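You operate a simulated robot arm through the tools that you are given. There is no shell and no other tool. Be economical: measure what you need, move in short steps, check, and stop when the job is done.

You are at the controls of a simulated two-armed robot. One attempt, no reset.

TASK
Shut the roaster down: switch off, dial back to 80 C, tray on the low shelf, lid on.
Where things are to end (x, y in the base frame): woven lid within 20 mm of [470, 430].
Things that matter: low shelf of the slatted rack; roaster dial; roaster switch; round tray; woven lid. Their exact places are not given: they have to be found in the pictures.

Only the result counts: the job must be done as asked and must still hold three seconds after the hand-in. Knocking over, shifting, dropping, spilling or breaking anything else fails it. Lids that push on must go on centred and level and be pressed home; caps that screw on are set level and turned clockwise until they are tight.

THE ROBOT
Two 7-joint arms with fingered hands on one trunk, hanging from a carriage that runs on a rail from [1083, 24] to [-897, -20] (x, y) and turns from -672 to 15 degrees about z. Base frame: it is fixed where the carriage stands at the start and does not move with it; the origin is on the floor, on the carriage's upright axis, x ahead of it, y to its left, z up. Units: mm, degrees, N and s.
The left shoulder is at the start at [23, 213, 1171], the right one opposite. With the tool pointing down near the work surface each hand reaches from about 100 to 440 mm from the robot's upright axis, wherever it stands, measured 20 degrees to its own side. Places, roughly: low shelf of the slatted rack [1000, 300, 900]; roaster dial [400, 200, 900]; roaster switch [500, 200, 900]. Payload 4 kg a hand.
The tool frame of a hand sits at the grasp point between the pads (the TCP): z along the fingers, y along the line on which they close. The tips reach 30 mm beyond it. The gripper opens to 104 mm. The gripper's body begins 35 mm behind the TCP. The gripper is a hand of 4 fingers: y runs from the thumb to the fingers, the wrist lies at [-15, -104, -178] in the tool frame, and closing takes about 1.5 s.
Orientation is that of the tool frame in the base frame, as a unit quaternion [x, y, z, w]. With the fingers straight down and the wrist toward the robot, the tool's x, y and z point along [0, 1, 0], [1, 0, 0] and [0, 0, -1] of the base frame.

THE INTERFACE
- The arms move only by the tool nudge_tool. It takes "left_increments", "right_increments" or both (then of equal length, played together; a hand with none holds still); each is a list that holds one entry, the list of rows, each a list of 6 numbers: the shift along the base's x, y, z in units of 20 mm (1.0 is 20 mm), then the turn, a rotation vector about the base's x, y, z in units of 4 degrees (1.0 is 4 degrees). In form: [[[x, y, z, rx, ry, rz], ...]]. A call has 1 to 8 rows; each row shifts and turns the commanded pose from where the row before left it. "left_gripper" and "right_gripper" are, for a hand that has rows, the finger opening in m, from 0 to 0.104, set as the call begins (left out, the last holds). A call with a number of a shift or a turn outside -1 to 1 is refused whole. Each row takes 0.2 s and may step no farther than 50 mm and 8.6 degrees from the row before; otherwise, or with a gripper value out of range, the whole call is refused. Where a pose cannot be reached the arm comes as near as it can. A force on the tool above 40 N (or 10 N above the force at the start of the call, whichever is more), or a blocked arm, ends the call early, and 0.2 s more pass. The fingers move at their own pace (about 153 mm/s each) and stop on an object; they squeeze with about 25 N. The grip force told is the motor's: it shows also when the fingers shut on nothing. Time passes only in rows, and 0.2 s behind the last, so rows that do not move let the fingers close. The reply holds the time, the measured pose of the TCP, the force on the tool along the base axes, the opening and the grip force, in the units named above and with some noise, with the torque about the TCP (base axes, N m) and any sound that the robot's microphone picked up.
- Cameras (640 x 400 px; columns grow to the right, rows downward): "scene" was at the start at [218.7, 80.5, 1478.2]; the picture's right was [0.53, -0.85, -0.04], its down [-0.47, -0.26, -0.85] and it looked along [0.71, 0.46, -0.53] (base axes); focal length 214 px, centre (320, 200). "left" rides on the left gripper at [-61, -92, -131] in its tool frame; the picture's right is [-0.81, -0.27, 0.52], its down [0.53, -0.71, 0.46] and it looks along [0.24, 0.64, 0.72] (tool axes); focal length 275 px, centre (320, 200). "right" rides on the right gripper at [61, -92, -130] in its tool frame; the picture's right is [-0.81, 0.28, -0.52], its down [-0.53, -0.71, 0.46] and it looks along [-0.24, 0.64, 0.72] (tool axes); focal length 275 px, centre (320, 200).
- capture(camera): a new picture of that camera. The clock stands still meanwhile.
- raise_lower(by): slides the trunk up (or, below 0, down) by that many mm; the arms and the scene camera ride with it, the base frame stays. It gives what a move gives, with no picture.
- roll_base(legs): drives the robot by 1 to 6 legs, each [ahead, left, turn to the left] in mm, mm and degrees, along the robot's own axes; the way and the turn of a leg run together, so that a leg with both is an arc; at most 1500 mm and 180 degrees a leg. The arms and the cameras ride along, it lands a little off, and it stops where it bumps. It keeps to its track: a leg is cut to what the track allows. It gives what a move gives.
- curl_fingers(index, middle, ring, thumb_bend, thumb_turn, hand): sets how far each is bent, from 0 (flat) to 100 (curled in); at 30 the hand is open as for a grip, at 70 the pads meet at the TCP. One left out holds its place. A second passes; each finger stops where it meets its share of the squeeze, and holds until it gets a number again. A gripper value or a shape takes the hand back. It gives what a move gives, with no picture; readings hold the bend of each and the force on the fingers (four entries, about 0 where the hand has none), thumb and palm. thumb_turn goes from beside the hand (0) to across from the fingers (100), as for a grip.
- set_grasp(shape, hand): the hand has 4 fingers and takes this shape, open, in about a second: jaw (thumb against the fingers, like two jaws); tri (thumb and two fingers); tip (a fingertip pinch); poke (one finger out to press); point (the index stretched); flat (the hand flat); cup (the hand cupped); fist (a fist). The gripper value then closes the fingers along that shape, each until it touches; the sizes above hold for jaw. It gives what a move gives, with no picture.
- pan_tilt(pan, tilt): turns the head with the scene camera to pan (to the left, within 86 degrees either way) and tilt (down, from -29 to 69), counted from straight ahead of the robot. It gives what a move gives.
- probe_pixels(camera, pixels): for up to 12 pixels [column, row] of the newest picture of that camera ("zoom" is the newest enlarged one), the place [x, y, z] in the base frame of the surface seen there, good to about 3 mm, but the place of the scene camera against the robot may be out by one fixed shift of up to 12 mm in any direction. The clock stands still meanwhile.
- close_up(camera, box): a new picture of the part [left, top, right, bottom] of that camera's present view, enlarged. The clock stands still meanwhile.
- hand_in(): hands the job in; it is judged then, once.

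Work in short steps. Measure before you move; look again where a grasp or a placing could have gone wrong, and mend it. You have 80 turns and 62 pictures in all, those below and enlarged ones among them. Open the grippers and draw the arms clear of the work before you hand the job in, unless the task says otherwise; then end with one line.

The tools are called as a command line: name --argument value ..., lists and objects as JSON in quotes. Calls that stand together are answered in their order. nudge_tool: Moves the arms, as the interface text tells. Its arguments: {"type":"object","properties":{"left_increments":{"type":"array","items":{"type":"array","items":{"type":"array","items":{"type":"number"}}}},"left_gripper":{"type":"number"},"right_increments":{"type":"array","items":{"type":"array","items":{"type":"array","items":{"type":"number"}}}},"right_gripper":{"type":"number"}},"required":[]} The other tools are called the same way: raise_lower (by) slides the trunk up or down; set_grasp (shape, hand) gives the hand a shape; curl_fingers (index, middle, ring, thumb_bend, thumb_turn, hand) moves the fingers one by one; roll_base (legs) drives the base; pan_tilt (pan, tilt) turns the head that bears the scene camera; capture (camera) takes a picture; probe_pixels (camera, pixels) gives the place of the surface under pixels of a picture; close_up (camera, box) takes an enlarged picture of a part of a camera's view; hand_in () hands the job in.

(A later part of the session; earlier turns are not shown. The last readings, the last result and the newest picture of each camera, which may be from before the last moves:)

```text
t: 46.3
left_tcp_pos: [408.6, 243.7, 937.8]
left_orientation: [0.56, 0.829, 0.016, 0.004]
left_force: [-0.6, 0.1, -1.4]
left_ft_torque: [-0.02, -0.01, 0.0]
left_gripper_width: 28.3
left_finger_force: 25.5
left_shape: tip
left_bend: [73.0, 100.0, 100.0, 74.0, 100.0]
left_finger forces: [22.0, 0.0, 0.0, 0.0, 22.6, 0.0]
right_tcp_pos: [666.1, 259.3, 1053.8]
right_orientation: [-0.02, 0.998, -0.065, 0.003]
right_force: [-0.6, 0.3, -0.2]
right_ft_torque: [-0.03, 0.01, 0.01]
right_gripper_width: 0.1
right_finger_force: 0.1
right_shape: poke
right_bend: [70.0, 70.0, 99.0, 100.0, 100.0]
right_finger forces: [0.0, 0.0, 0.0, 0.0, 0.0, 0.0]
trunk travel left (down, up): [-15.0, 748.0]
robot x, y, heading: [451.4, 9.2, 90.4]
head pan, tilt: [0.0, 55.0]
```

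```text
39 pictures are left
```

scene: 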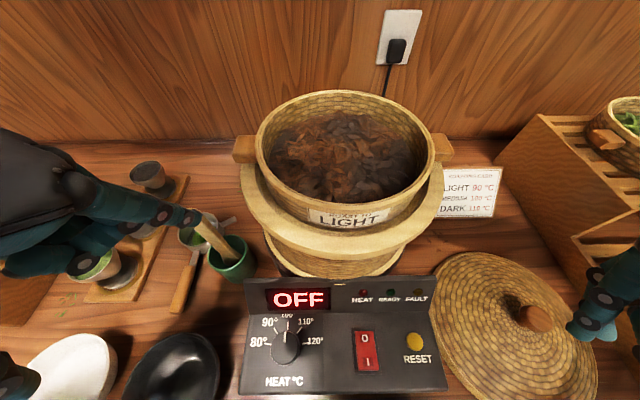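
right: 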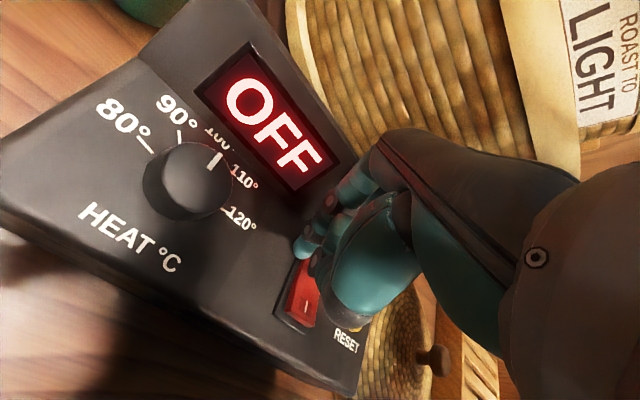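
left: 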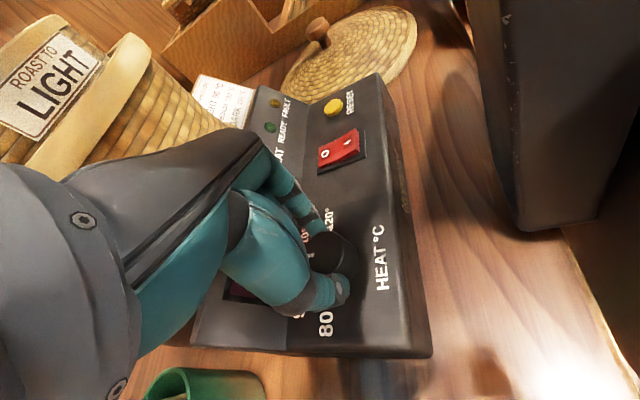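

Gripped (22 N each side, 28 mm). I turn counter-clockwise about z, 32° first.

nudge_tool --left_increments '[[[0, 0, 0, 0, 0, 1], [0, 0, 0, 0, 0, 1], [0, 0, 0, 0, 0, 1], [0, 0, 0, 0, 0, 1], [0, 0, 0, 0, 0, 1], [0, 0, 0, 0, 0, 1], [0, 0, 0, 0, 0, 1], [0, 0, 0, 0, 0, 1]]]'

capture --camera "left"

```text
t: 48.1
left_tcp_pos: [409.2, 243.7, 938.3]
left_orientation: [0.309, 0.951, 0.018, -0.001]
left_force: [2.2, -0.2, 0.2]
left_ft_torque: [0.02, -0.02, 0.01]
left_gripper_width: 28.3
left_finger_force: 25.1
left_shape: tip
left_bend: [73.0, 100.0, 100.0, 74.0, 100.0]
left_finger forces: [24.1, 0.0, 0.0, 0.0, 23.0, 0.1]
right_tcp_pos: [665.9, 259.1, 1056.3]
right_orientation: [-0.02, 0.998, -0.066, 0.004]
right_force: [-0.3, 0.2, -0.3]
right_ft_torque: [-0.03, -0.02, 0.0]
right_gripper_width: 0.0
right_finger_force: 0.0
right_shape: poke
right_bend: [70.0, 70.0, 99.0, 100.0, 100.0]
right_finger forces: [0.1, 0.0, 0.0, 0.0, 0.0, 0.0]
trunk travel left (down, up): [-15.0, 748.0]
robot x, y, heading: [450.8, 8.4, 90.4]
head pan, tilt: [0.0, 55.0]
```

```text
38 pictures are left
```

left: 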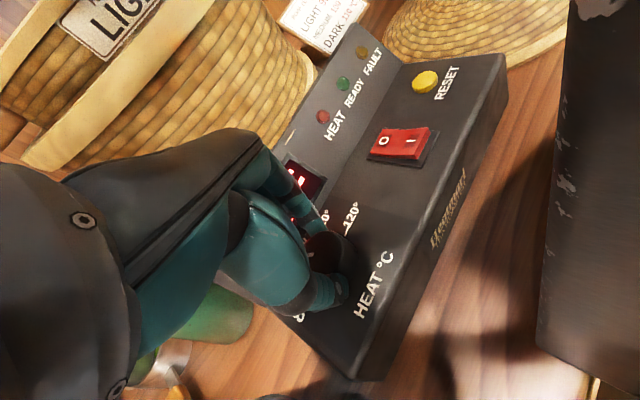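

It turns with the knob. Another 32°, then 16°.

nudge_tool --left_increments '[[[0, 0, 0, 0, 0, 1], [0, 0, 0, 0, 0, 1], [0, 0, 0, 0, 0, 1], [0, 0, 0, 0, 0, 1], [0, 0, 0, 0, 0, 1], [0, 0, 0, 0, 0, 1], [0, 0, 0, 0, 0, 1], [0, 0, 0, 0, 0, 1]]]'

nudge_tool --left_increments '[[[0, 0, 0, 0, 0, 1], [0, 0, 0, 0, 0, 1], [0, 0, 0, 0, 0, 1], [0, 0, 0, 0, 0, 1], [0, 0, 0, 0, 0, 0]]]'

capture --camera "left"

```text
t: 48.6
left_tcp_pos: [408.1, 244.6, 938.0]
left_orientation: [0.268, 0.963, 0.017, -0.003]
left_force: [-12.8, 0.7, 0.4]
left_ft_torque: [-0.21, -2.37, -2.03]
left_gripper_width: 28.1
left_finger_force: 25.4
left_shape: tip
left_bend: [73.0, 100.0, 100.0, 74.0, 100.0]
left_finger forces: [25.2, 0.0, 0.1, 0.0, 22.5, 0.0]
right_tcp_pos: [666.6, 258.7, 1054.6]
right_orientation: [-0.02, 0.998, -0.065, 0.003]
right_force: [0.3, 0.4, -0.3]
right_ft_torque: [-0.01, -0.02, 0.05]
right_gripper_width: 0.0
right_finger_force: 0.0
right_shape: poke
right_bend: [70.0, 70.0, 99.0, 100.0, 100.0]
right_finger forces: [0.1, 0.0, 0.1, 0.0, 0.0, 0.0]
trunk travel left (down, up): [-15.0, 748.0]
robot x, y, heading: [450.7, 10.3, 90.9]
head pan, tilt: [0.0, 55.0]
stopped in row 2 (left hand): the force on the tool passed its limit at 86 N (the readings are from after the stop); the commanded pose is now the measured one
```

```text
t: 48.9
left_tcp_pos: [407.0, 244.4, 937.1]
left_orientation: [0.266, 0.964, 0.018, -0.004]
left_force: [-10.3, 1.2, -1.3]
left_ft_torque: [-0.3, -2.21, -1.94]
left_gripper_width: 28.1
left_finger_force: 25.4
left_shape: tip
left_bend: [73.0, 100.0, 100.0, 74.0, 100.0]
left_finger forces: [25.5, 0.0, 0.0, 0.0, 22.1, 0.1]
right_tcp_pos: [667.5, 258.5, 1054.6]
right_orientation: [-0.019, 0.998, -0.066, 0.004]
right_force: [-0.1, 0.2, 0.3]
right_ft_torque: [-0.02, 0.0, -0.03]
right_gripper_width: 0.0
right_finger_force: 0.1
right_shape: poke
right_bend: [70.0, 70.0, 99.0, 100.0, 100.0]
right_finger forces: [0.0, 0.0, 0.0, 0.0, 0.0, 0.0]
trunk travel left (down, up): [-15.0, 748.0]
robot x, y, heading: [448.7, 11.6, 90.7]
head pan, tilt: [0.0, 55.0]
stopped in row 1 (left hand): the force on the tool passed its limit at 80 N (the readings are from after the stop); the commanded pose is now the measured one
```

```text
37 pictures are left
```

left: 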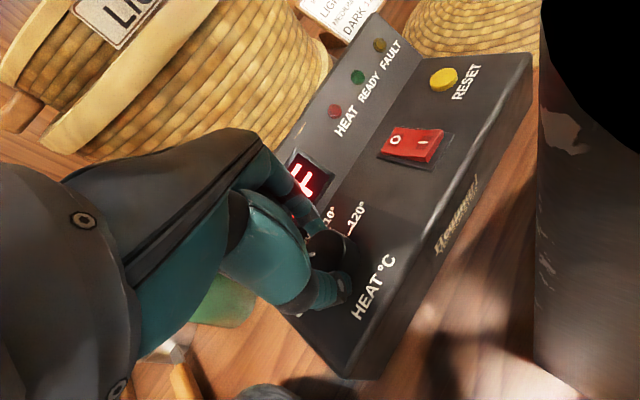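

The forearm pushes against my own trunk (contact ~170 mm behind the hand). I release, lift, check the pointer, and stand further right for a second bite.

nudge_tool --left_increments '[[[0, 0, 0, 0, 0, -0.5], [0, 0, 0, 0, 0, 0], [0, 0, 0, 0, 0, 0], [0, 0, 1, 0, 0, 0], [0, 0, 1, 0, 0, 0], [0, 0, 1, 0, 0, 0], [0, 0, 1, 0, 0, 0]]]' --left_gripper 0.064

capture --camera "left"

```text
t: 50.5
left_tcp_pos: [407.6, 244.0, 1017.1]
left_orientation: [0.282, 0.959, 0.016, -0.005]
left_force: [-0.3, -0.1, 0.4]
left_ft_torque: [0.03, -0.01, -0.02]
left_gripper_width: 63.5
left_finger_force: 0.1
left_shape: tip
left_bend: [30.0, 98.0, 99.0, 64.0, 100.0]
left_finger forces: [0.0, 0.0, 0.1, 0.0, 0.1, 0.0]
right_tcp_pos: [665.9, 258.6, 1053.8]
right_orientation: [-0.021, 0.998, -0.065, 0.002]
right_force: [0.4, -0.1, 0.6]
right_ft_torque: [0.02, 0.01, -0.02]
right_gripper_width: 0.2
right_finger_force: 0.0
right_shape: poke
right_bend: [70.0, 70.0, 99.0, 100.0, 100.0]
right_finger forces: [0.0, 0.1, 0.0, 0.0, 0.0, 0.1]
trunk travel left (down, up): [-15.0, 748.0]
robot x, y, heading: [450.7, 8.1, 90.1]
head pan, tilt: [0.0, 55.0]
```

```text
36 pictures are left
```

left: 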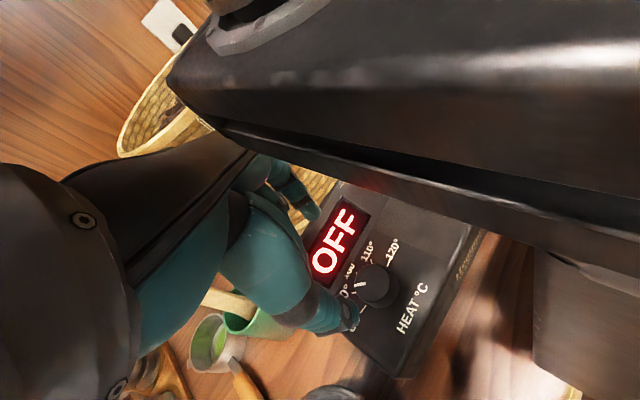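

The pointer is now near 90. I roll right by 130 mm and bring the left hand back over the dial.

roll_base --legs '[[0, -130, 0]]'

nudge_tool --left_increments '[[[-1, 0, 0, 0, 0, -1], [-1, 0, 0, 0, 0, -1], [-1, 0, 0, 0, 0, -1], [-1, 0, 0, 0, 0, -1], [-1, 0, 0, 0, 0, -1], [-1, 0, 0, 0, 0, 0], [-0.4, 0, 0, 0, 0, 0], [0, 0, 0, 0, 0, 0]]]'

capture --camera "left"

```text
t: 51.8
left_tcp_pos: [535.4, 245.7, 1019.1]
left_orientation: [0.282, 0.959, 0.018, -0.004]
left_force: [-0.8, 0.2, 0.6]
left_ft_torque: [0.04, -0.01, 0.01]
left_gripper_width: 63.7
left_finger_force: 0.1
left_shape: tip
left_bend: [30.0, 98.0, 99.0, 64.0, 100.0]
left_finger forces: [0.0, 0.0, 0.1, 0.0, 0.0, 0.1]
right_tcp_pos: [794.0, 262.1, 1054.0]
right_orientation: [-0.02, 0.998, -0.065, 0.003]
right_force: [0.0, 0.7, -0.1]
right_ft_torque: [-0.01, 0.01, -0.02]
right_gripper_width: 0.0
right_finger_force: 0.1
right_shape: poke
right_bend: [70.0, 70.0, 99.0, 100.0, 100.0]
right_finger forces: [0.0, 0.0, 0.0, 0.0, 0.1, 0.0]
trunk travel left (down, up): [-15.0, 748.0]
robot x, y, heading: [578.3, 14.8, 90.2]
head pan, tilt: [0.0, 55.0]
```

```text
t: 53.6
left_tcp_pos: [409.2, 246.0, 1021.0]
left_orientation: [0.443, 0.896, 0.018, -0.001]
left_force: [-0.4, 1.1, 0.2]
left_ft_torque: [0.02, 0.04, -0.02]
left_gripper_width: 63.8
left_finger_force: 0.0
left_shape: tip
left_bend: [30.0, 98.0, 99.0, 64.0, 100.0]
left_finger forces: [0.0, 0.0, 0.0, 0.1, 0.1, 0.1]
right_tcp_pos: [794.3, 262.1, 1054.8]
right_orientation: [-0.02, 0.998, -0.065, 0.003]
right_force: [-0.5, -0.6, -0.2]
right_ft_torque: [0.01, -0.02, -0.02]
right_gripper_width: 0.0
right_finger_force: 0.1
right_shape: poke
right_bend: [70.0, 70.0, 99.0, 100.0, 100.0]
right_finger forces: [0.0, 0.1, 0.0, 0.0, 0.1, 0.0]
trunk travel left (down, up): [-15.0, 748.0]
robot x, y, heading: [580.3, 12.7, 90.8]
head pan, tilt: [0.0, 55.0]
```

```text
35 pictures are left
```

left: 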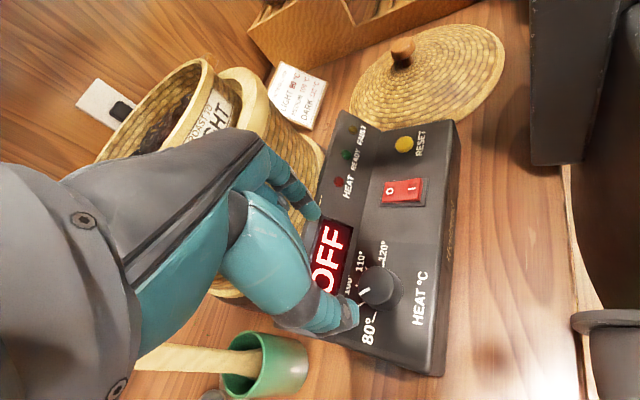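

The pointer is at about 90. I descend onto the knob and close.

nudge_tool --left_increments '[[[0, -0.1, -1, 0, 0, 0], [0, 0, -1, 0, 0, 0], [0, 0, -1, 0, 0, 0], [0, 0, -1, 0, 0, 0], [0, 0, -0.15, 0, 0, 0], [0, 0, 0, 0, 0, 0]]]'

nudge_tool --left_increments '[[[0, 0, 0, 0, 0, 0], [0, 0, 0, 0, 0, 0], [0, 0, 0, 0, 0, 0], [0, 0, 0, 0, 0, 0], [0, 0, 0, 0, 0, 0], [0, 0, 0, 0, 0, 0]]]' --left_gripper 0

capture --camera "left"

```text
t: 55.0
left_tcp_pos: [406.3, 249.9, 946.5]
left_orientation: [0.444, 0.896, 0.018, -0.001]
left_force: [0.4, -0.3, -1.0]
left_ft_torque: [0.03, 0.01, 0.01]
left_gripper_width: 63.6
left_finger_force: 0.2
left_shape: tip
left_bend: [30.0, 98.0, 99.0, 64.0, 100.0]
left_finger forces: [0.0, 0.1, 0.1, 0.0, 0.0, 0.0]
left hand out of reach, approached as far as the arm can: row 4
right_tcp_pos: [794.6, 261.8, 1055.8]
right_orientation: [-0.019, 0.998, -0.065, 0.003]
right_force: [-0.6, -0.6, 0.6]
right_ft_torque: [0.03, -0.01, 0.0]
right_gripper_width: 0.0
right_finger_force: 0.1
right_shape: poke
right_bend: [70.0, 70.0, 99.0, 100.0, 100.0]
right_finger forces: [0.0, 0.0, 0.0, 0.1, 0.0, 0.0]
trunk travel left (down, up): [-15.0, 748.0]
robot x, y, heading: [577.6, 9.5, 90.4]
head pan, tilt: [0.0, 55.0]
```

```text
t: 56.4
left_tcp_pos: [409.1, 255.8, 949.2]
left_orientation: [0.444, 0.895, 0.024, 0.001]
left_force: [8.9, 11.8, 31.3]
left_ft_torque: [0.5, -0.52, 0.09]
left_gripper_width: 10.2
left_finger_force: 25.2
left_shape: tip
left_bend: [71.0, 100.0, 100.0, 82.0, 100.0]
left_finger forces: [57.6, 0.1, 0.0, 0.0, 0.0, 0.0]
right_tcp_pos: [796.8, 264.7, 1055.5]
right_orientation: [-0.021, 0.998, -0.064, 0.005]
right_force: [-0.5, -0.1, 0.5]
right_ft_torque: [-0.01, 0.01, 0.01]
right_gripper_width: 0.0
right_finger_force: 0.0
right_shape: poke
right_bend: [70.0, 70.0, 99.0, 100.0, 100.0]
right_finger forces: [0.0, 0.0, 0.0, 0.0, 0.0, 0.0]
trunk travel left (down, up): [-15.0, 748.0]
robot x, y, heading: [581.4, 15.3, 90.3]
head pan, tilt: [0.0, 55.0]
```

```text
34 pictures are left
```

left: 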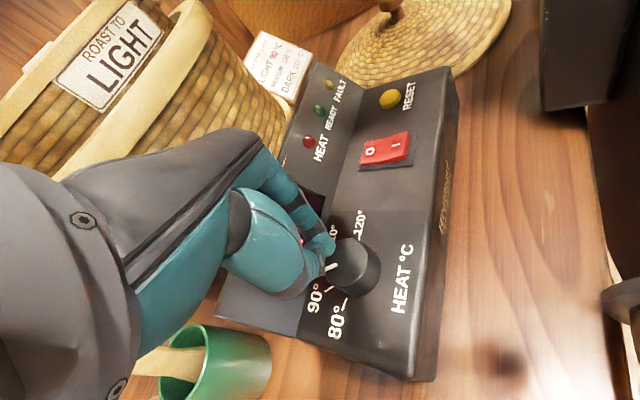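

The arm fell short and the fingers only touched the knob. I open, lift, roll back left by 80 mm (halfway stance), lower the trunk the last 12 mm, and retry with yaw ≈ -68°.

nudge_tool --left_increments '[[[0, 0, 0, 0, 0, 0], [0, 0, 0, 0, 0, 0], [0, 0, 0, 0, 0, 0], [0, 0, 1, 0, 0, 0], [0, 0, 1, 0, 0, 0], [0, 0, 1, 0, 0, 0], [0, 0, 1, 0, 0, 0], [0, 0, 1, 0, 0, 0]]]' --left_gripper 0.064

roll_base --legs '[[0, 80, 0]]'

raise_lower --by -13

nudge_tool --left_increments '[[[1, -0.3, 0, 0, 0, -1], [1, -0.3, 0, 0, 0, -1], [1, 0, 0, 0, 0, -1], [1, 0, 0, 0, 0, -1], [0, 0, 0, 0, 0, 0]]]'

capture --camera "left"

```text
t: 58.2
left_tcp_pos: [406.5, 249.6, 1044.7]
left_orientation: [0.444, 0.896, 0.017, -0.001]
left_force: [-0.5, 0.3, 0.4]
left_ft_torque: [0.03, 0.0, -0.01]
left_gripper_width: 63.8
left_finger_force: 0.2
left_shape: tip
left_bend: [30.0, 98.0, 99.0, 64.0, 100.0]
left_finger forces: [0.1, 0.1, 0.1, 0.0, 0.0, 0.1]
right_tcp_pos: [795.1, 262.9, 1055.6]
right_orientation: [-0.02, 0.998, -0.065, 0.003]
right_force: [-0.6, 0.2, -0.3]
right_ft_torque: [0.01, -0.02, -0.03]
right_gripper_width: 0.1
right_finger_force: 0.1
right_shape: poke
right_bend: [70.0, 70.0, 99.0, 100.0, 100.0]
right_finger forces: [0.0, 0.0, 0.0, 0.0, 0.0, 0.0]
trunk travel left (down, up): [-15.0, 748.0]
robot x, y, heading: [582.5, 9.8, 90.3]
head pan, tilt: [0.0, 55.0]
```

```text
t: 59.3
left_tcp_pos: [328.4, 247.2, 1045.1]
left_orientation: [0.445, 0.895, 0.017, -0.001]
left_force: [-0.1, -0.8, -1.0]
left_ft_torque: [0.0, 0.01, -0.01]
left_gripper_width: 63.6
left_finger_force: 0.0
left_shape: tip
left_bend: [30.0, 98.0, 99.0, 64.0, 100.0]
left_finger forces: [0.1, 0.0, 0.0, 0.0, 0.0, 0.1]
right_tcp_pos: [714.3, 258.4, 1054.4]
right_orientation: [-0.019, 0.998, -0.065, 0.003]
right_force: [0.4, 0.3, 0.5]
right_ft_torque: [-0.01, -0.01, 0.01]
right_gripper_width: 0.0
right_finger_force: 0.0
right_shape: poke
right_bend: [70.0, 70.0, 99.0, 100.0, 100.0]
right_finger forces: [0.0, 0.0, 0.0, 0.1, 0.0, 0.0]
trunk travel left (down, up): [-15.0, 748.0]
robot x, y, heading: [498.4, 10.9, 90.2]
head pan, tilt: [0.0, 55.0]
```

```text
t: 59.9
left_tcp_pos: [326.8, 246.3, 1030.2]
left_orientation: [0.446, 0.895, 0.018, -0.002]
left_force: [-0.3, -0.2, 0.1]
left_ft_torque: [0.01, -0.01, -0.03]
left_gripper_width: 63.8
left_finger_force: 0.0
left_shape: tip
left_bend: [30.0, 98.0, 99.0, 64.0, 100.0]
left_finger forces: [0.0, 0.0, 0.0, 0.0, 0.0, 0.1]
right_tcp_pos: [714.2, 260.4, 1043.2]
right_orientation: [-0.02, 0.998, -0.065, 0.003]
right_force: [-0.2, -0.7, -0.2]
right_ft_torque: [-0.04, -0.01, -0.01]
right_gripper_width: 0.1
right_finger_force: 0.1
right_shape: poke
right_bend: [70.0, 70.0, 99.0, 100.0, 100.0]
right_finger forces: [0.1, 0.1, 0.1, 0.0, 0.0, 0.0]
trunk travel left (down, up): [-2.0, 761.0]
robot x, y, heading: [501.1, 8.5, 90.1]
head pan, tilt: [0.0, 55.0]
```

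```text
t: 61.1
left_tcp_pos: [407.5, 235.4, 1032.1]
left_orientation: [0.565, 0.825, 0.018, 0.002]
left_force: [0.4, 0.1, 0.2]
left_ft_torque: [0.0, 0.0, -0.04]
left_gripper_width: 63.6
left_finger_force: 0.0
left_shape: tip
left_bend: [30.0, 98.0, 99.0, 64.0, 100.0]
left_finger forces: [0.0, 0.0, 0.0, 0.0, 0.0, 0.1]
right_tcp_pos: [714.5, 260.5, 1042.2]
right_orientation: [-0.018, 0.998, -0.065, 0.003]
right_force: [0.7, 0.4, 0.2]
right_ft_torque: [0.03, 0.0, -0.04]
right_gripper_width: 0.2
right_finger_force: 0.1
right_shape: poke
right_bend: [70.0, 70.0, 99.0, 100.0, 100.0]
right_finger forces: [0.0, 0.1, 0.0, 0.1, 0.0, 0.0]
trunk travel left (down, up): [-2.0, 761.0]
robot x, y, heading: [501.8, 7.2, 90.1]
head pan, tilt: [0.0, 55.0]
```

```text
33 pictures are left
```

left: 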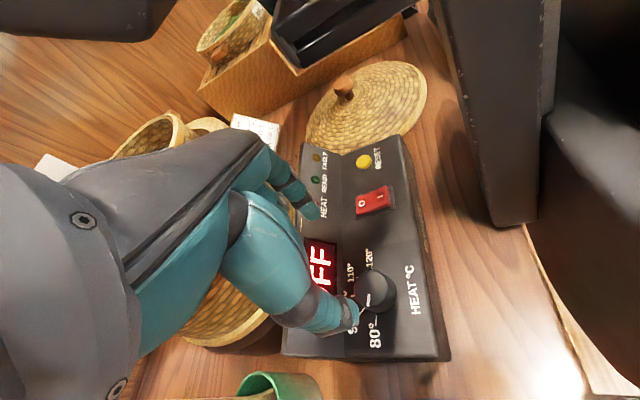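

Now over the dial (407,235). I shift y +8 mm and descend to 937.

nudge_tool --left_increments '[[[0.1, 0.42, -1, 0, 0, 0], [0, 0, -1, 0, 0, 0], [0, 0, -1, 0, 0, 0], [0, 0, -1, 0, 0, 0], [0, 0, -0.75, 0, 0, 0], [0, 0, 0, 0, 0, 0]]]'

close_up --camera "left" --box '[230, 160, 440, 360]'

```text
t: 62.5
left_tcp_pos: [410.3, 243.8, 936.5]
left_orientation: [0.566, 0.825, 0.018, 0.002]
left_force: [0.4, 0.3, 0.6]
left_ft_torque: [0.0, 0.0, 0.0]
left_gripper_width: 63.7
left_finger_force: 0.3
left_shape: tip
left_bend: [30.0, 98.0, 99.0, 64.0, 100.0]
left_finger forces: [0.0, 0.0, 0.0, 0.0, 0.1, 0.1]
right_tcp_pos: [714.9, 260.6, 1042.7]
right_orientation: [-0.019, 0.998, -0.065, 0.003]
right_force: [-1.3, 0.1, 0.4]
right_ft_torque: [0.05, 0.0, -0.02]
right_gripper_width: 0.2
right_finger_force: 0.2
right_shape: poke
right_bend: [70.0, 70.0, 99.0, 100.0, 100.0]
right_finger forces: [0.0, 0.0, 0.0, 0.1, 0.0, 0.0]
trunk travel left (down, up): [-2.0, 761.0]
robot x, y, heading: [498.2, 10.8, 90.1]
head pan, tilt: [0.0, 55.0]
```

```text
2.00 times, centred on (335, 260) of left
```

zoom: 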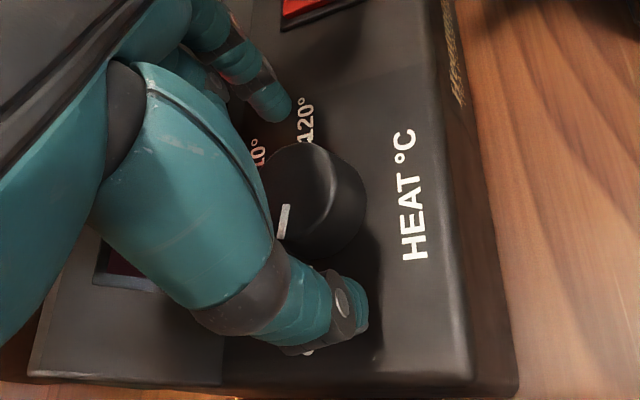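

Reached (410,244,937). The pointer (284,220) is at ≈40° i.e. 90. Close, then turn about 40°.

nudge_tool --left_increments '[[[0, 0, 0, 0, 0, 0], [0, 0, 0, 0, 0, 0], [0, 0, 0, 0, 0, 0], [0, 0, 0, 0, 0, 0], [0, 0, 0, 0, 0, 0], [0, 0, 0, 0, 0, 0]]]' --left_gripper 0

nudge_tool --left_increments '[[[0, 0, 0, 0, 0, 1], [0, 0, 0, 0, 0, 1], [0, 0, 0, 0, 0, 1], [0, 0, 0, 0, 0, 1], [0, 0, 0, 0, 0, 1], [0, 0, 0, 0, 0, 1], [0, 0, 0, 0, 0, 1], [0, 0, 0, 0, 0, 1]]]'

nudge_tool --left_increments '[[[0, 0, 0, 0, 0, 1], [0, 0, 0, 0, 0, 1], [0, 0, 0, 0, 0, 0.3], [0, 0, 0, 0, 0, 0]]]'

close_up --camera "left" --box '[230, 160, 440, 360]'

```text
t: 63.9
left_tcp_pos: [409.3, 242.5, 936.4]
left_orientation: [0.565, 0.825, 0.017, 0.002]
left_force: [-0.5, 0.1, -1.5]
left_ft_torque: [0.02, 0.05, -0.02]
left_gripper_width: 28.8
left_finger_force: 24.7
left_shape: tip
left_bend: [73.0, 100.0, 100.0, 74.0, 100.0]
left_finger forces: [21.8, 0.0, 0.1, 0.0, 22.4, 0.1]
right_tcp_pos: [715.4, 261.0, 1041.0]
right_orientation: [-0.019, 0.998, -0.065, 0.003]
right_force: [0.2, -0.1, 0.7]
right_ft_torque: [-0.01, -0.01, 0.01]
right_gripper_width: 0.0
right_finger_force: 0.2
right_shape: poke
right_bend: [70.0, 70.0, 99.0, 100.0, 100.0]
right_finger forces: [0.1, 0.1, 0.0, 0.1, 0.0, 0.0]
trunk travel left (down, up): [-2.0, 761.0]
robot x, y, heading: [499.9, 12.2, 90.4]
head pan, tilt: [0.0, 55.0]
```

```text
t: 65.7
left_tcp_pos: [413.1, 241.5, 935.7]
left_orientation: [0.316, 0.949, 0.018, -0.002]
left_force: [11.1, -5.1, -3.8]
left_ft_torque: [-0.03, -0.47, -0.35]
left_gripper_width: 28.1
left_finger_force: 25.0
left_shape: tip
left_bend: [73.0, 100.0, 100.0, 73.0, 100.0]
left_finger forces: [29.7, 0.0, 0.0, 0.0, 22.4, 0.1]
right_tcp_pos: [716.6, 259.2, 1041.4]
right_orientation: [-0.019, 0.998, -0.065, 0.004]
right_force: [0.5, 0.0, -0.6]
right_ft_torque: [-0.03, 0.0, 0.0]
right_gripper_width: 0.0
right_finger_force: 0.0
right_shape: poke
right_bend: [70.0, 70.0, 99.0, 100.0, 100.0]
right_finger forces: [0.0, 0.1, 0.0, 0.0, 0.0, 0.0]
trunk travel left (down, up): [-2.0, 761.0]
robot x, y, heading: [500.0, 6.2, 89.9]
head pan, tilt: [0.0, 55.0]
```

```text
t: 66.7
left_tcp_pos: [413.3, 243.3, 936.2]
left_orientation: [0.238, 0.971, 0.018, -0.002]
left_force: [17.8, -4.5, -7.5]
left_ft_torque: [0.03, -0.67, -0.51]
left_gripper_width: 27.1
left_finger_force: 24.6
left_shape: tip
left_bend: [73.0, 100.0, 100.0, 73.0, 100.0]
left_finger forces: [35.2, 0.0, 0.0, 0.1, 22.4, 0.0]
right_tcp_pos: [718.7, 259.5, 1042.2]
right_orientation: [-0.02, 0.998, -0.066, 0.004]
right_force: [-0.4, -0.4, 0.5]
right_ft_torque: [0.02, 0.01, 0.01]
right_gripper_width: 0.0
right_finger_force: 0.1
right_shape: poke
right_bend: [70.0, 70.0, 99.0, 100.0, 100.0]
right_finger forces: [0.0, 0.0, 0.1, 0.0, 0.1, 0.1]
trunk travel left (down, up): [-2.0, 761.0]
robot x, y, heading: [497.8, 11.1, 90.4]
head pan, tilt: [0.0, 55.0]
```

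```text
2.00 times, centred on (335, 260) of left
```

zoom: 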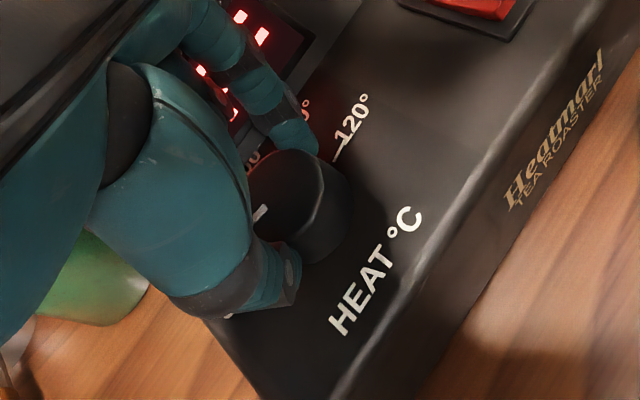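

The pointer (260,213) now appears to point at 80. Release, lift, and look.

nudge_tool --left_increments '[[[0, 0, 0, 0, 0, 0], [0, 0, 0, 0, 0, 0], [0, 0, 0, 0, 0, 0], [0, 0, 1, 0, 0, 0], [0, 0, 1, 0, 0, 0], [0, 0, 1, 0, 0, 0], [0, 0, 1, 0, 0, 0], [-1, 0, 0, 0, 0, 0]]]' --left_gripper 0.064

nudge_tool --left_increments '[[[-1, 0, 0.5, 0, 0, 0], [-1, 0, 0.5, 0, 0, 0], [-1, 0, 0.5, 0, 0, 0], [-1, 0, 0.5, 0, 0, 0], [-1, 0, 0, 0, 0, 0]]]'

close_up --camera "scene" --box '[180, 250, 380, 400]'

```text
t: 68.5
left_tcp_pos: [388.1, 243.1, 1017.8]
left_orientation: [0.24, 0.971, 0.017, -0.005]
left_force: [0.6, -0.5, 1.1]
left_ft_torque: [0.03, -0.02, 0.02]
left_gripper_width: 63.7
left_finger_force: 0.0
left_shape: tip
left_bend: [30.0, 98.0, 99.0, 64.0, 100.0]
left_finger forces: [0.1, 0.1, 0.0, 0.0, 0.1, 0.0]
right_tcp_pos: [715.0, 261.2, 1042.2]
right_orientation: [-0.02, 0.998, -0.065, 0.002]
right_force: [0.4, -0.1, 0.0]
right_ft_torque: [0.0, 0.0, 0.02]
right_gripper_width: 0.0
right_finger_force: 0.3
right_shape: poke
right_bend: [70.0, 70.0, 99.0, 100.0, 100.0]
right_finger forces: [0.1, 0.0, 0.1, 0.0, 0.0, 0.1]
trunk travel left (down, up): [-2.0, 761.0]
robot x, y, heading: [500.1, 11.2, 90.4]
head pan, tilt: [0.0, 55.0]
```

```text
t: 69.7
left_tcp_pos: [290.6, 243.9, 1054.3]
left_orientation: [0.239, 0.971, 0.018, -0.005]
left_force: [-0.4, 0.3, 0.1]
left_ft_torque: [0.05, -0.02, 0.0]
left_gripper_width: 63.4
left_finger_force: 0.1
left_shape: tip
left_bend: [30.0, 98.0, 99.0, 64.0, 100.0]
left_finger forces: [0.0, 0.0, 0.0, 0.0, 0.0, 0.1]
right_tcp_pos: [715.4, 260.3, 1041.8]
right_orientation: [-0.019, 0.998, -0.066, 0.003]
right_force: [-0.5, 0.8, 0.3]
right_ft_torque: [-0.01, -0.01, -0.01]
right_gripper_width: 0.0
right_finger_force: 0.0
right_shape: poke
right_bend: [70.0, 70.0, 99.0, 100.0, 100.0]
right_finger forces: [0.0, 0.0, 0.0, 0.0, 0.0, 0.0]
trunk travel left (down, up): [-2.0, 761.0]
robot x, y, heading: [502.6, 11.7, 90.5]
head pan, tilt: [0.0, 55.0]
```

```text
2.67 times, centred on (280, 325) of scene
```

zoom: 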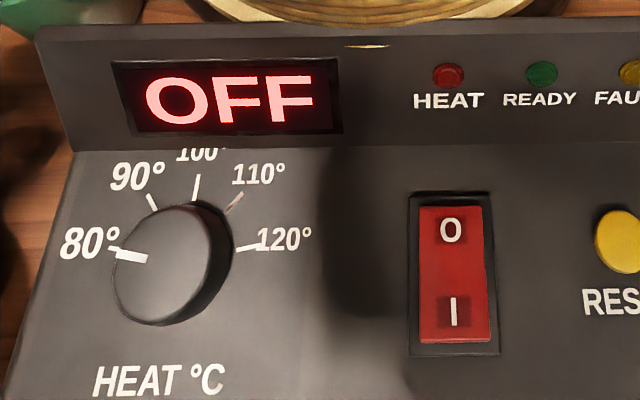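

Display OFF, switch O pressed, dial at 80. Now the tray: raise the trunk by 200, shift the base 30 left, set both hands to jaw, and look at the tray.

raise_lower --by 200

roll_base --legs '[[0, 30, 0]]'

capture --camera "scene"

capture --camera "left"

```text
t: 71.8
left_tcp_pos: [289.5, 243.1, 1254.6]
left_orientation: [0.239, 0.971, 0.018, -0.005]
left_force: [-0.7, 0.2, -0.1]
left_ft_torque: [0.03, 0.03, -0.02]
left_gripper_width: 63.5
left_finger_force: 0.1
left_shape: tip
left_bend: [30.0, 98.0, 99.0, 64.0, 100.0]
left_finger forces: [0.0, 0.1, 0.0, 0.0, 0.0, 0.1]
right_tcp_pos: [715.1, 260.1, 1241.2]
right_orientation: [-0.019, 0.998, -0.066, 0.005]
right_force: [-0.1, 0.3, 0.0]
right_ft_torque: [0.0, -0.02, 0.0]
right_gripper_width: 0.0
right_finger_force: 0.0
right_shape: poke
right_bend: [70.0, 70.0, 99.0, 100.0, 100.0]
right_finger forces: [0.0, 0.1, 0.0, 0.0, 0.0, 0.1]
trunk travel left (down, up): [-202.0, 561.0]
robot x, y, heading: [498.6, 14.2, 90.3]
head pan, tilt: [0.0, 55.0]
```

```text
t: 72.7
left_tcp_pos: [260.4, 244.1, 1255.0]
left_orientation: [0.239, 0.971, 0.017, -0.005]
left_force: [-0.6, 0.1, 0.4]
left_ft_torque: [-0.01, 0.0, -0.01]
left_gripper_width: 63.5
left_finger_force: 0.0
left_shape: tip
left_bend: [30.0, 98.0, 99.0, 64.0, 100.0]
left_finger forces: [0.1, 0.1, 0.0, 0.0, 0.0, 0.0]
right_tcp_pos: [684.2, 259.1, 1241.4]
right_orientation: [-0.02, 0.998, -0.066, 0.002]
right_force: [-0.7, -0.2, -0.3]
right_ft_torque: [-0.01, -0.04, -0.02]
right_gripper_width: 0.0
right_finger_force: 0.0
right_shape: poke
right_bend: [70.0, 70.0, 99.0, 100.0, 100.0]
right_finger forces: [0.0, 0.0, 0.1, 0.0, 0.0, 0.0]
trunk travel left (down, up): [-202.0, 561.0]
robot x, y, heading: [472.3, 11.2, 89.8]
head pan, tilt: [0.0, 55.0]
```

```text
29 pictures are left
```

scene: 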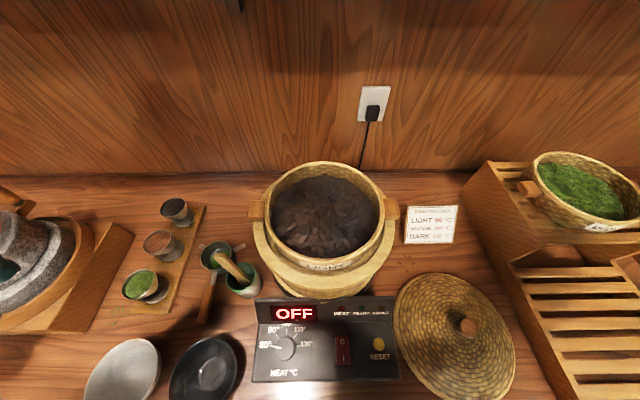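

```text
28 pictures are left
```

left: 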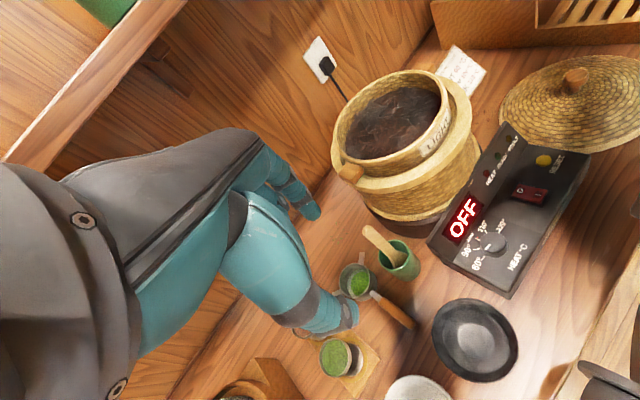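

I enlarge the left view around the near handle and measure.

close_up --camera "left" --box '[315, 60, 495, 230]'

probe_pixels --camera "scene" --pixels '[[256, 210], [252, 203], [252, 217], [262, 210], [392, 209], [397, 203], [397, 216], [388, 209], [324, 166], [324, 262], [467, 325], [586, 335]]'

```text
2.35 times, centred on (405, 145) of left
```

zoom: 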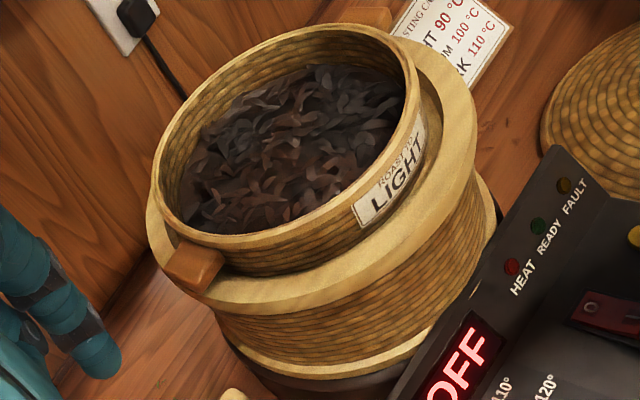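

```text
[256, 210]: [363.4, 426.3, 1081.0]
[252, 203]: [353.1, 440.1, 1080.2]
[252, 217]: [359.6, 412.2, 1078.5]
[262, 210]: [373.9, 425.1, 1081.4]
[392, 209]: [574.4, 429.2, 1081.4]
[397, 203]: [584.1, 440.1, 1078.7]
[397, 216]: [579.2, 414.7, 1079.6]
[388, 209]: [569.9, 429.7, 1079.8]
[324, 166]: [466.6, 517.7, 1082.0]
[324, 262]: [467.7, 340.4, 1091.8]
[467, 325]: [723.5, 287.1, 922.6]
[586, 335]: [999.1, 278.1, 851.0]
```

probe_pixels --camera "zoom" --pixels '[[193, 262], [175, 262], [213, 262], [200, 250], [195, 285], [365, 16], [405, 110], [165, 150], [390, 200], [600, 125]]'

```text
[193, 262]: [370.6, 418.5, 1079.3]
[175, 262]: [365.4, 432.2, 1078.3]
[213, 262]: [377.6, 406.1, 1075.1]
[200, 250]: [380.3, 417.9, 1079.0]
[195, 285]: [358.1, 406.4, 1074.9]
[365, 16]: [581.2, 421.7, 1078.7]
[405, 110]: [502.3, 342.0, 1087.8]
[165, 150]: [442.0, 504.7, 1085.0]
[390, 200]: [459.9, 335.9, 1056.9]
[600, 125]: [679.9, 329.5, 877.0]
```

probe_pixels --camera "zoom" --pixels '[[165, 245], [240, 292], [300, 285], [440, 200], [200, 320], [185, 290], [215, 282], [230, 255]]'

```text
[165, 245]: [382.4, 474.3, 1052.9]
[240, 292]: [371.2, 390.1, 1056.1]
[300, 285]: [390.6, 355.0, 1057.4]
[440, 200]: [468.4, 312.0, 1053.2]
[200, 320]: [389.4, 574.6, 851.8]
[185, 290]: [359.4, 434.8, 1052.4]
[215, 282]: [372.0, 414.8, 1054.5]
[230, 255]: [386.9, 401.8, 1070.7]
```

Ring top is at z≈1055, handle tops at 1079, left handle centre (369,420), right (581,422) in the robot's frame. I set the right hand to tip too, level both and bring them above the handles.

set_grasp --hand "right" --shape "tip"

nudge_tool --left_increments '[[[0.6, 1, 0, -0.5, 0, 1], [0.6, 1, 0, 0, 0, 1], [0.6, 1, 0, 0, 0, 1], [0.6, 1, 0, 0, 0, 1], [0.6, 1, 0, 0, 0, 1], [0.6, 1, 0, 0, 0, 1], [0.6, 1, -1, 0, 0, 1], [0.6, 1, -1, 0, 0, 0]]]' --right_increments '[[[-0.6, 1, 0, 0.9, 0, 0], [-0.6, 1, 0, 1, 0, 0], [-0.6, 1, 0, 0, 0, -0.5], [-0.6, 1, 0, 0, 0, 0], [-0.6, 1, 0, 0, 0, 0], [-0.6, 1, 0, 0, 0, 0], [-0.6, 1, -0.7, 0, 0, 0], [-0.6, 1, -0.7, 0, 0, 0]]]' --left_gripper 0.07 --right_gripper 0.07

```text
t: 73.6
left_tcp_pos: [261.1, 244.4, 1254.7]
left_orientation: [0.24, 0.971, 0.017, -0.005]
left_force: [-0.2, 0.6, 0.3]
left_ft_torque: [0.01, 0.0, 0.02]
left_gripper_width: 63.9
left_finger_force: 0.1
left_shape: tip
left_bend: [30.0, 98.0, 99.0, 64.0, 100.0]
left_finger forces: [0.0, 0.0, 0.0, 0.1, 0.0, 0.1]
right_tcp_pos: [686.3, 260.5, 1241.4]
right_orientation: [-0.02, 0.998, -0.065, 0.003]
right_force: [0.1, -0.8, 0.8]
right_ft_torque: [0.02, -0.03, 0.03]
right_gripper_width: 103.9
right_finger_force: 0.0
right_shape: tip
right_bend: [30.0, 98.0, 99.0, 30.0, 98.0]
right_finger forces: [0.0, 0.1, 0.1, 0.1, 0.1, 0.0]
trunk travel left (down, up): [-202.0, 561.0]
robot x, y, heading: [471.7, 13.9, 90.3]
head pan, tilt: [0.0, 55.0]
```

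```text
t: 75.0
left_tcp_pos: [327.1, 358.3, 1255.1]
left_orientation: [0.04, 0.999, 0.0, 0.0]
left_force: [-10.1, -1.6, -1.3]
left_ft_torque: [0.15, -1.43, -1.22]
left_gripper_width: 69.8
left_finger_force: 0.1
left_shape: tip
left_bend: [29.0, 98.0, 99.0, 60.0, 100.0]
left_finger forces: [0.0, 0.0, 0.0, 0.0, 0.0, 0.1]
right_tcp_pos: [614.9, 374.5, 1241.9]
right_orientation: [-0.001, 1.0, 0.002, 0.003]
right_force: [0.3, -0.8, -0.1]
right_ft_torque: [0.02, 0.03, 0.0]
right_gripper_width: 70.2
right_finger_force: 0.0
right_shape: tip
right_bend: [29.0, 98.0, 99.0, 60.0, 99.0]
right_finger forces: [0.0, 0.0, 0.0, 0.0, 0.0, 0.0]
trunk travel left (down, up): [-202.0, 561.0]
robot x, y, heading: [473.0, 10.6, 90.5]
head pan, tilt: [0.0, 55.0]
stopped in row 7 (left hand): the force on the tool passed its limit at 56 N (the readings are from after the stop); the commanded pose is now the measured one
```

The left forearm met my own head (contact near y 238, z 1395). I back the left hand off outward, and raise the trunk 120 so the head is above the wrists.

nudge_tool --left_increments '[[[-1, 0, 0, 0, 0, -1], [-1, 0, 0, 0, 0, -1], [-0.5, 0, 0, 0, 0, -1]]]'

raise_lower --by 120

nudge_tool --left_increments '[[[0, 0, -1, 0, 0, 0], [0, 0, -1, 0, 0, 0], [0, 0, -1, 0, 0, 0], [0, 0, -1, 0, 0, 0], [0, 0, -1, 0, 0, 0], [0, 0, -1, 0, 0, 0], [0, 0, -1, 0, 0, 0], [0, 0, -1, 0, 0, 0]]]' --right_increments '[[[0.5, 0, -1, 0, 0, 0], [0.5, 0, -1, 0, 0, 0], [0, 0, -1, 0, 0, 0], [0, 0, -1, 0, 0, 0], [0, 0, -1, 0, 0, 0], [0, 0, -1, 0, 0, 0], [0, 0, -1, 0, 0, 0], [0, 0, -1, 0, 0, 0]]]'

```text
t: 75.8
left_tcp_pos: [279.9, 359.3, 1256.7]
left_orientation: [0.146, 0.989, 0.001, -0.002]
left_force: [0.3, 0.7, -0.3]
left_ft_torque: [0.05, 0.02, 0.01]
left_gripper_width: 69.6
left_finger_force: 0.0
left_shape: tip
left_bend: [29.0, 98.0, 99.0, 60.0, 100.0]
left_finger forces: [0.0, 0.0, 0.0, 0.1, 0.0, 0.0]
right_tcp_pos: [613.8, 374.5, 1242.2]
right_orientation: [-0.002, 1.0, 0.001, 0.004]
right_force: [0.0, -1.2, -0.1]
right_ft_torque: [0.01, 0.0, -0.02]
right_gripper_width: 70.3
right_finger_force: 0.2
right_shape: tip
right_bend: [29.0, 98.0, 99.0, 60.0, 99.0]
right_finger forces: [0.0, 0.0, 0.0, 0.0, 0.0, 0.0]
trunk travel left (down, up): [-202.0, 561.0]
robot x, y, heading: [465.7, 7.3, 90.4]
head pan, tilt: [0.0, 55.0]
```

```text
t: 77.3
left_tcp_pos: [279.4, 359.2, 1375.9]
left_orientation: [0.145, 0.989, 0.0, -0.001]
left_force: [-0.3, 0.1, -1.2]
left_ft_torque: [0.0, 0.03, -0.01]
left_gripper_width: 69.5
left_finger_force: 0.0
left_shape: tip
left_bend: [29.0, 98.0, 99.0, 60.0, 100.0]
left_finger forces: [0.1, 0.1, 0.0, 0.0, 0.0, 0.0]
right_tcp_pos: [614.6, 374.2, 1362.9]
right_orientation: [-0.002, 1.0, 0.0, 0.004]
right_force: [-0.9, -0.1, -0.1]
right_ft_torque: [0.0, -0.01, -0.02]
right_gripper_width: 70.1
right_finger_force: 0.0
right_shape: tip
right_bend: [29.0, 98.0, 99.0, 60.0, 99.0]
right_finger forces: [0.0, 0.0, 0.0, 0.1, 0.0, 0.0]
trunk travel left (down, up): [-322.0, 441.0]
robot x, y, heading: [470.0, 9.7, 90.3]
head pan, tilt: [0.0, 55.0]
```

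```text
t: 79.1
left_tcp_pos: [277.9, 357.2, 1214.0]
left_orientation: [0.144, 0.99, 0.001, -0.002]
left_force: [0.2, -0.3, 0.8]
left_ft_torque: [0.0, -0.01, -0.01]
left_gripper_width: 69.7
left_finger_force: 0.0
left_shape: tip
left_bend: [29.0, 98.0, 99.0, 60.0, 100.0]
left_finger forces: [0.0, 0.1, 0.1, 0.0, 0.1, 0.1]
right_tcp_pos: [634.4, 374.1, 1201.9]
right_orientation: [-0.002, 1.0, 0.0, 0.004]
right_force: [0.3, 0.1, 0.1]
right_ft_torque: [-0.02, 0.03, 0.0]
right_gripper_width: 70.2
right_finger_force: 0.1
right_shape: tip
right_bend: [29.0, 98.0, 99.0, 60.0, 99.0]
right_finger forces: [0.0, 0.0, 0.0, 0.1, 0.0, 0.0]
trunk travel left (down, up): [-322.0, 441.0]
robot x, y, heading: [468.0, 11.4, 90.1]
head pan, tilt: [0.0, 55.0]
```

Now inward over the handles, at z≈1140.

nudge_tool --left_increments '[[[0.89, 0.64, -0.74, 0, 0, 0.6], [0.89, 0.64, -0.74, 0, 0, 0.6], [0.89, 0.64, -0.74, 0, 0, 0.6], [0.89, 0.64, -0.74, 0, 0, 0.6], [0.89, 0.64, -0.74, 0, 0, 0.6], [0, 0, 0, 0, 0, 0]]]' --right_increments '[[[-0.5, 0.48, -0.62, 0, 0, 0], [-0.5, 0.48, -0.62, 0, 0, 0], [-0.5, 0.48, -0.62, 0, 0, 0], [-0.5, 0.48, -0.62, 0, 0, 0], [-0.5, 0.48, -0.62, 0, 0, 0], [0, 0, 0, 0, 0, 0]]]'

capture --camera "left"

capture --camera "right"

```text
t: 80.5
left_tcp_pos: [367.1, 422.3, 1141.0]
left_orientation: [0.04, 0.999, 0.001, -0.002]
left_force: [0.5, 0.1, 0.4]
left_ft_torque: [0.01, 0.0, 0.0]
left_gripper_width: 69.7
left_finger_force: 0.1
left_shape: tip
left_bend: [29.0, 98.0, 99.0, 60.0, 100.0]
left_finger forces: [0.0, 0.1, 0.1, 0.0, 0.1, 0.0]
right_tcp_pos: [585.6, 421.0, 1139.6]
right_orientation: [-0.002, 1.0, 0.001, 0.004]
right_force: [-0.9, -1.0, 0.5]
right_ft_torque: [0.02, 0.04, -0.02]
right_gripper_width: 70.2
right_finger_force: 0.2
right_shape: tip
right_bend: [29.0, 98.0, 99.0, 60.0, 99.0]
right_finger forces: [0.0, 0.0, 0.0, 0.1, 0.0, 0.1]
trunk travel left (down, up): [-322.0, 441.0]
robot x, y, heading: [475.2, 8.5, 90.4]
head pan, tilt: [0.0, 55.0]
```

```text
26 pictures are left
```

left: 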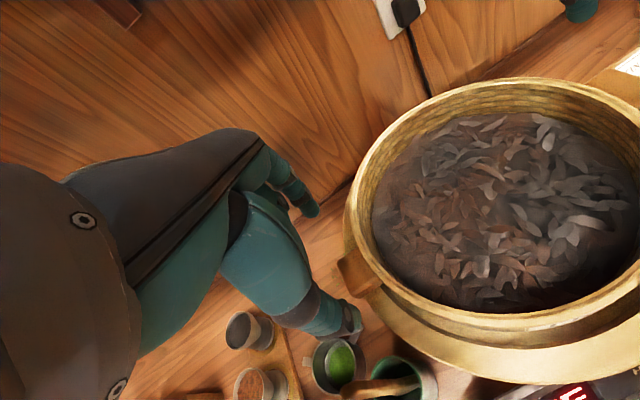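

```text
25 pictures are left
```

right: 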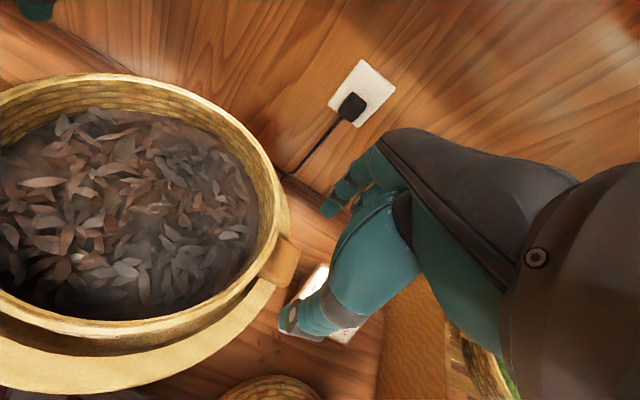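

Both handles sit where predicted (left (358,272), right (283,262)). I descend to z≈1090 with both.

nudge_tool --left_increments '[[[0, 0, -1, 0, 0, 0], [0, 0, -1, 0, 0, 0], [0, 0, -0.6, 0, 0, 0], [0, 0, 0, 0, 0, 0]]]' --right_increments '[[[0, 0.1, -1, 0, 0, 0], [0, 0, -1, 0, 0, 0], [0, 0, -0.55, 0, 0, 0], [0, 0, 0, 0, 0, 0]]]'

nudge_tool --left_increments '[[[0, 0, 0, 0, 0, 0], [0, 0, 0, 0, 0, 0], [0, 0, 0, 0, 0, 0], [0, 0, 0, 0, 0, 0], [0, 0, 0, 0, 0, 0], [0, 0, 0, 0, 0, 0]]]' --right_increments '[[[0, 0, 0, 0, 0, 0], [0, 0, 0, 0, 0, 0], [0, 0, 0, 0, 0, 0], [0, 0, 0, 0, 0, 0], [0, 0, 0, 0, 0, 0], [0, 0, 0, 0, 0, 0]]]' --left_gripper 0 --right_gripper 0

capture --camera "left"

capture --camera "right"

```text
t: 81.5
left_tcp_pos: [367.7, 424.9, 1089.7]
left_orientation: [0.041, 0.999, 0.002, -0.001]
left_force: [-1.1, -0.1, 0.1]
left_ft_torque: [-0.02, 0.0, 0.02]
left_gripper_width: 69.7
left_finger_force: 0.0
left_shape: tip
left_bend: [29.0, 98.0, 99.0, 60.0, 100.0]
left_finger forces: [0.0, 0.1, 0.1, 0.0, 0.1, 0.0]
right_tcp_pos: [584.2, 424.5, 1088.7]
right_orientation: [-0.001, 1.0, 0.001, 0.004]
right_force: [-0.7, 0.0, -0.8]
right_ft_torque: [0.0, -0.02, 0.02]
right_gripper_width: 70.3
right_finger_force: 0.1
right_shape: tip
right_bend: [29.0, 98.0, 99.0, 60.0, 99.0]
right_finger forces: [0.1, 0.0, 0.0, 0.0, 0.0, 0.0]
trunk travel left (down, up): [-322.0, 441.0]
robot x, y, heading: [470.9, 8.8, 90.5]
head pan, tilt: [0.0, 55.0]
```

```text
t: 82.9
left_tcp_pos: [366.5, 424.6, 1090.9]
left_orientation: [0.04, 0.999, 0.001, -0.001]
left_force: [-0.6, -0.4, 0.6]
left_ft_torque: [-0.03, 0.06, 0.03]
left_gripper_width: 28.1
left_finger_force: 25.1
left_shape: tip
left_bend: [73.0, 100.0, 100.0, 74.0, 100.0]
left_finger forces: [22.5, 0.1, 0.0, 0.0, 22.4, 0.0]
right_tcp_pos: [585.7, 424.0, 1088.1]
right_orientation: [-0.002, 1.0, 0.001, 0.004]
right_force: [0.1, -0.3, 0.2]
right_ft_torque: [0.0, -0.04, 0.02]
right_gripper_width: 29.3
right_finger_force: 25.0
right_shape: tip
right_bend: [73.0, 100.0, 100.0, 74.0, 100.0]
right_finger forces: [22.2, 0.0, 0.0, 0.0, 22.3, 0.0]
trunk travel left (down, up): [-322.0, 441.0]
robot x, y, heading: [468.5, 10.6, 90.1]
head pan, tilt: [0.0, 55.0]
```

```text
24 pictures are left
```

left: 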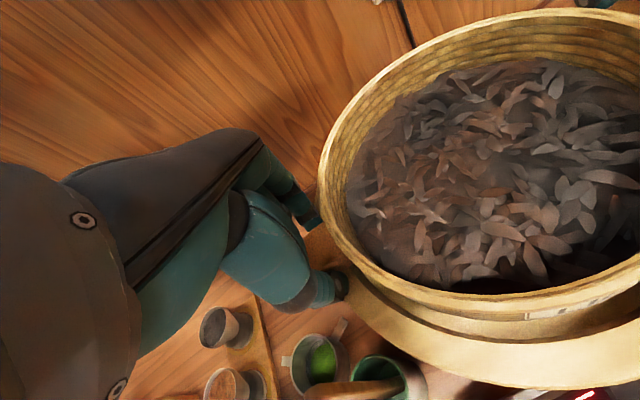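

```text
23 pictures are left
```

right: 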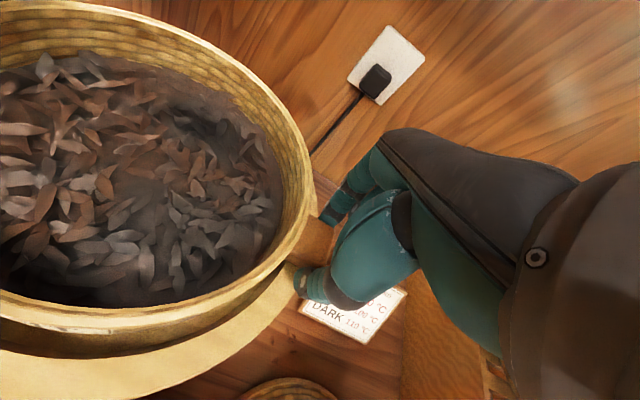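

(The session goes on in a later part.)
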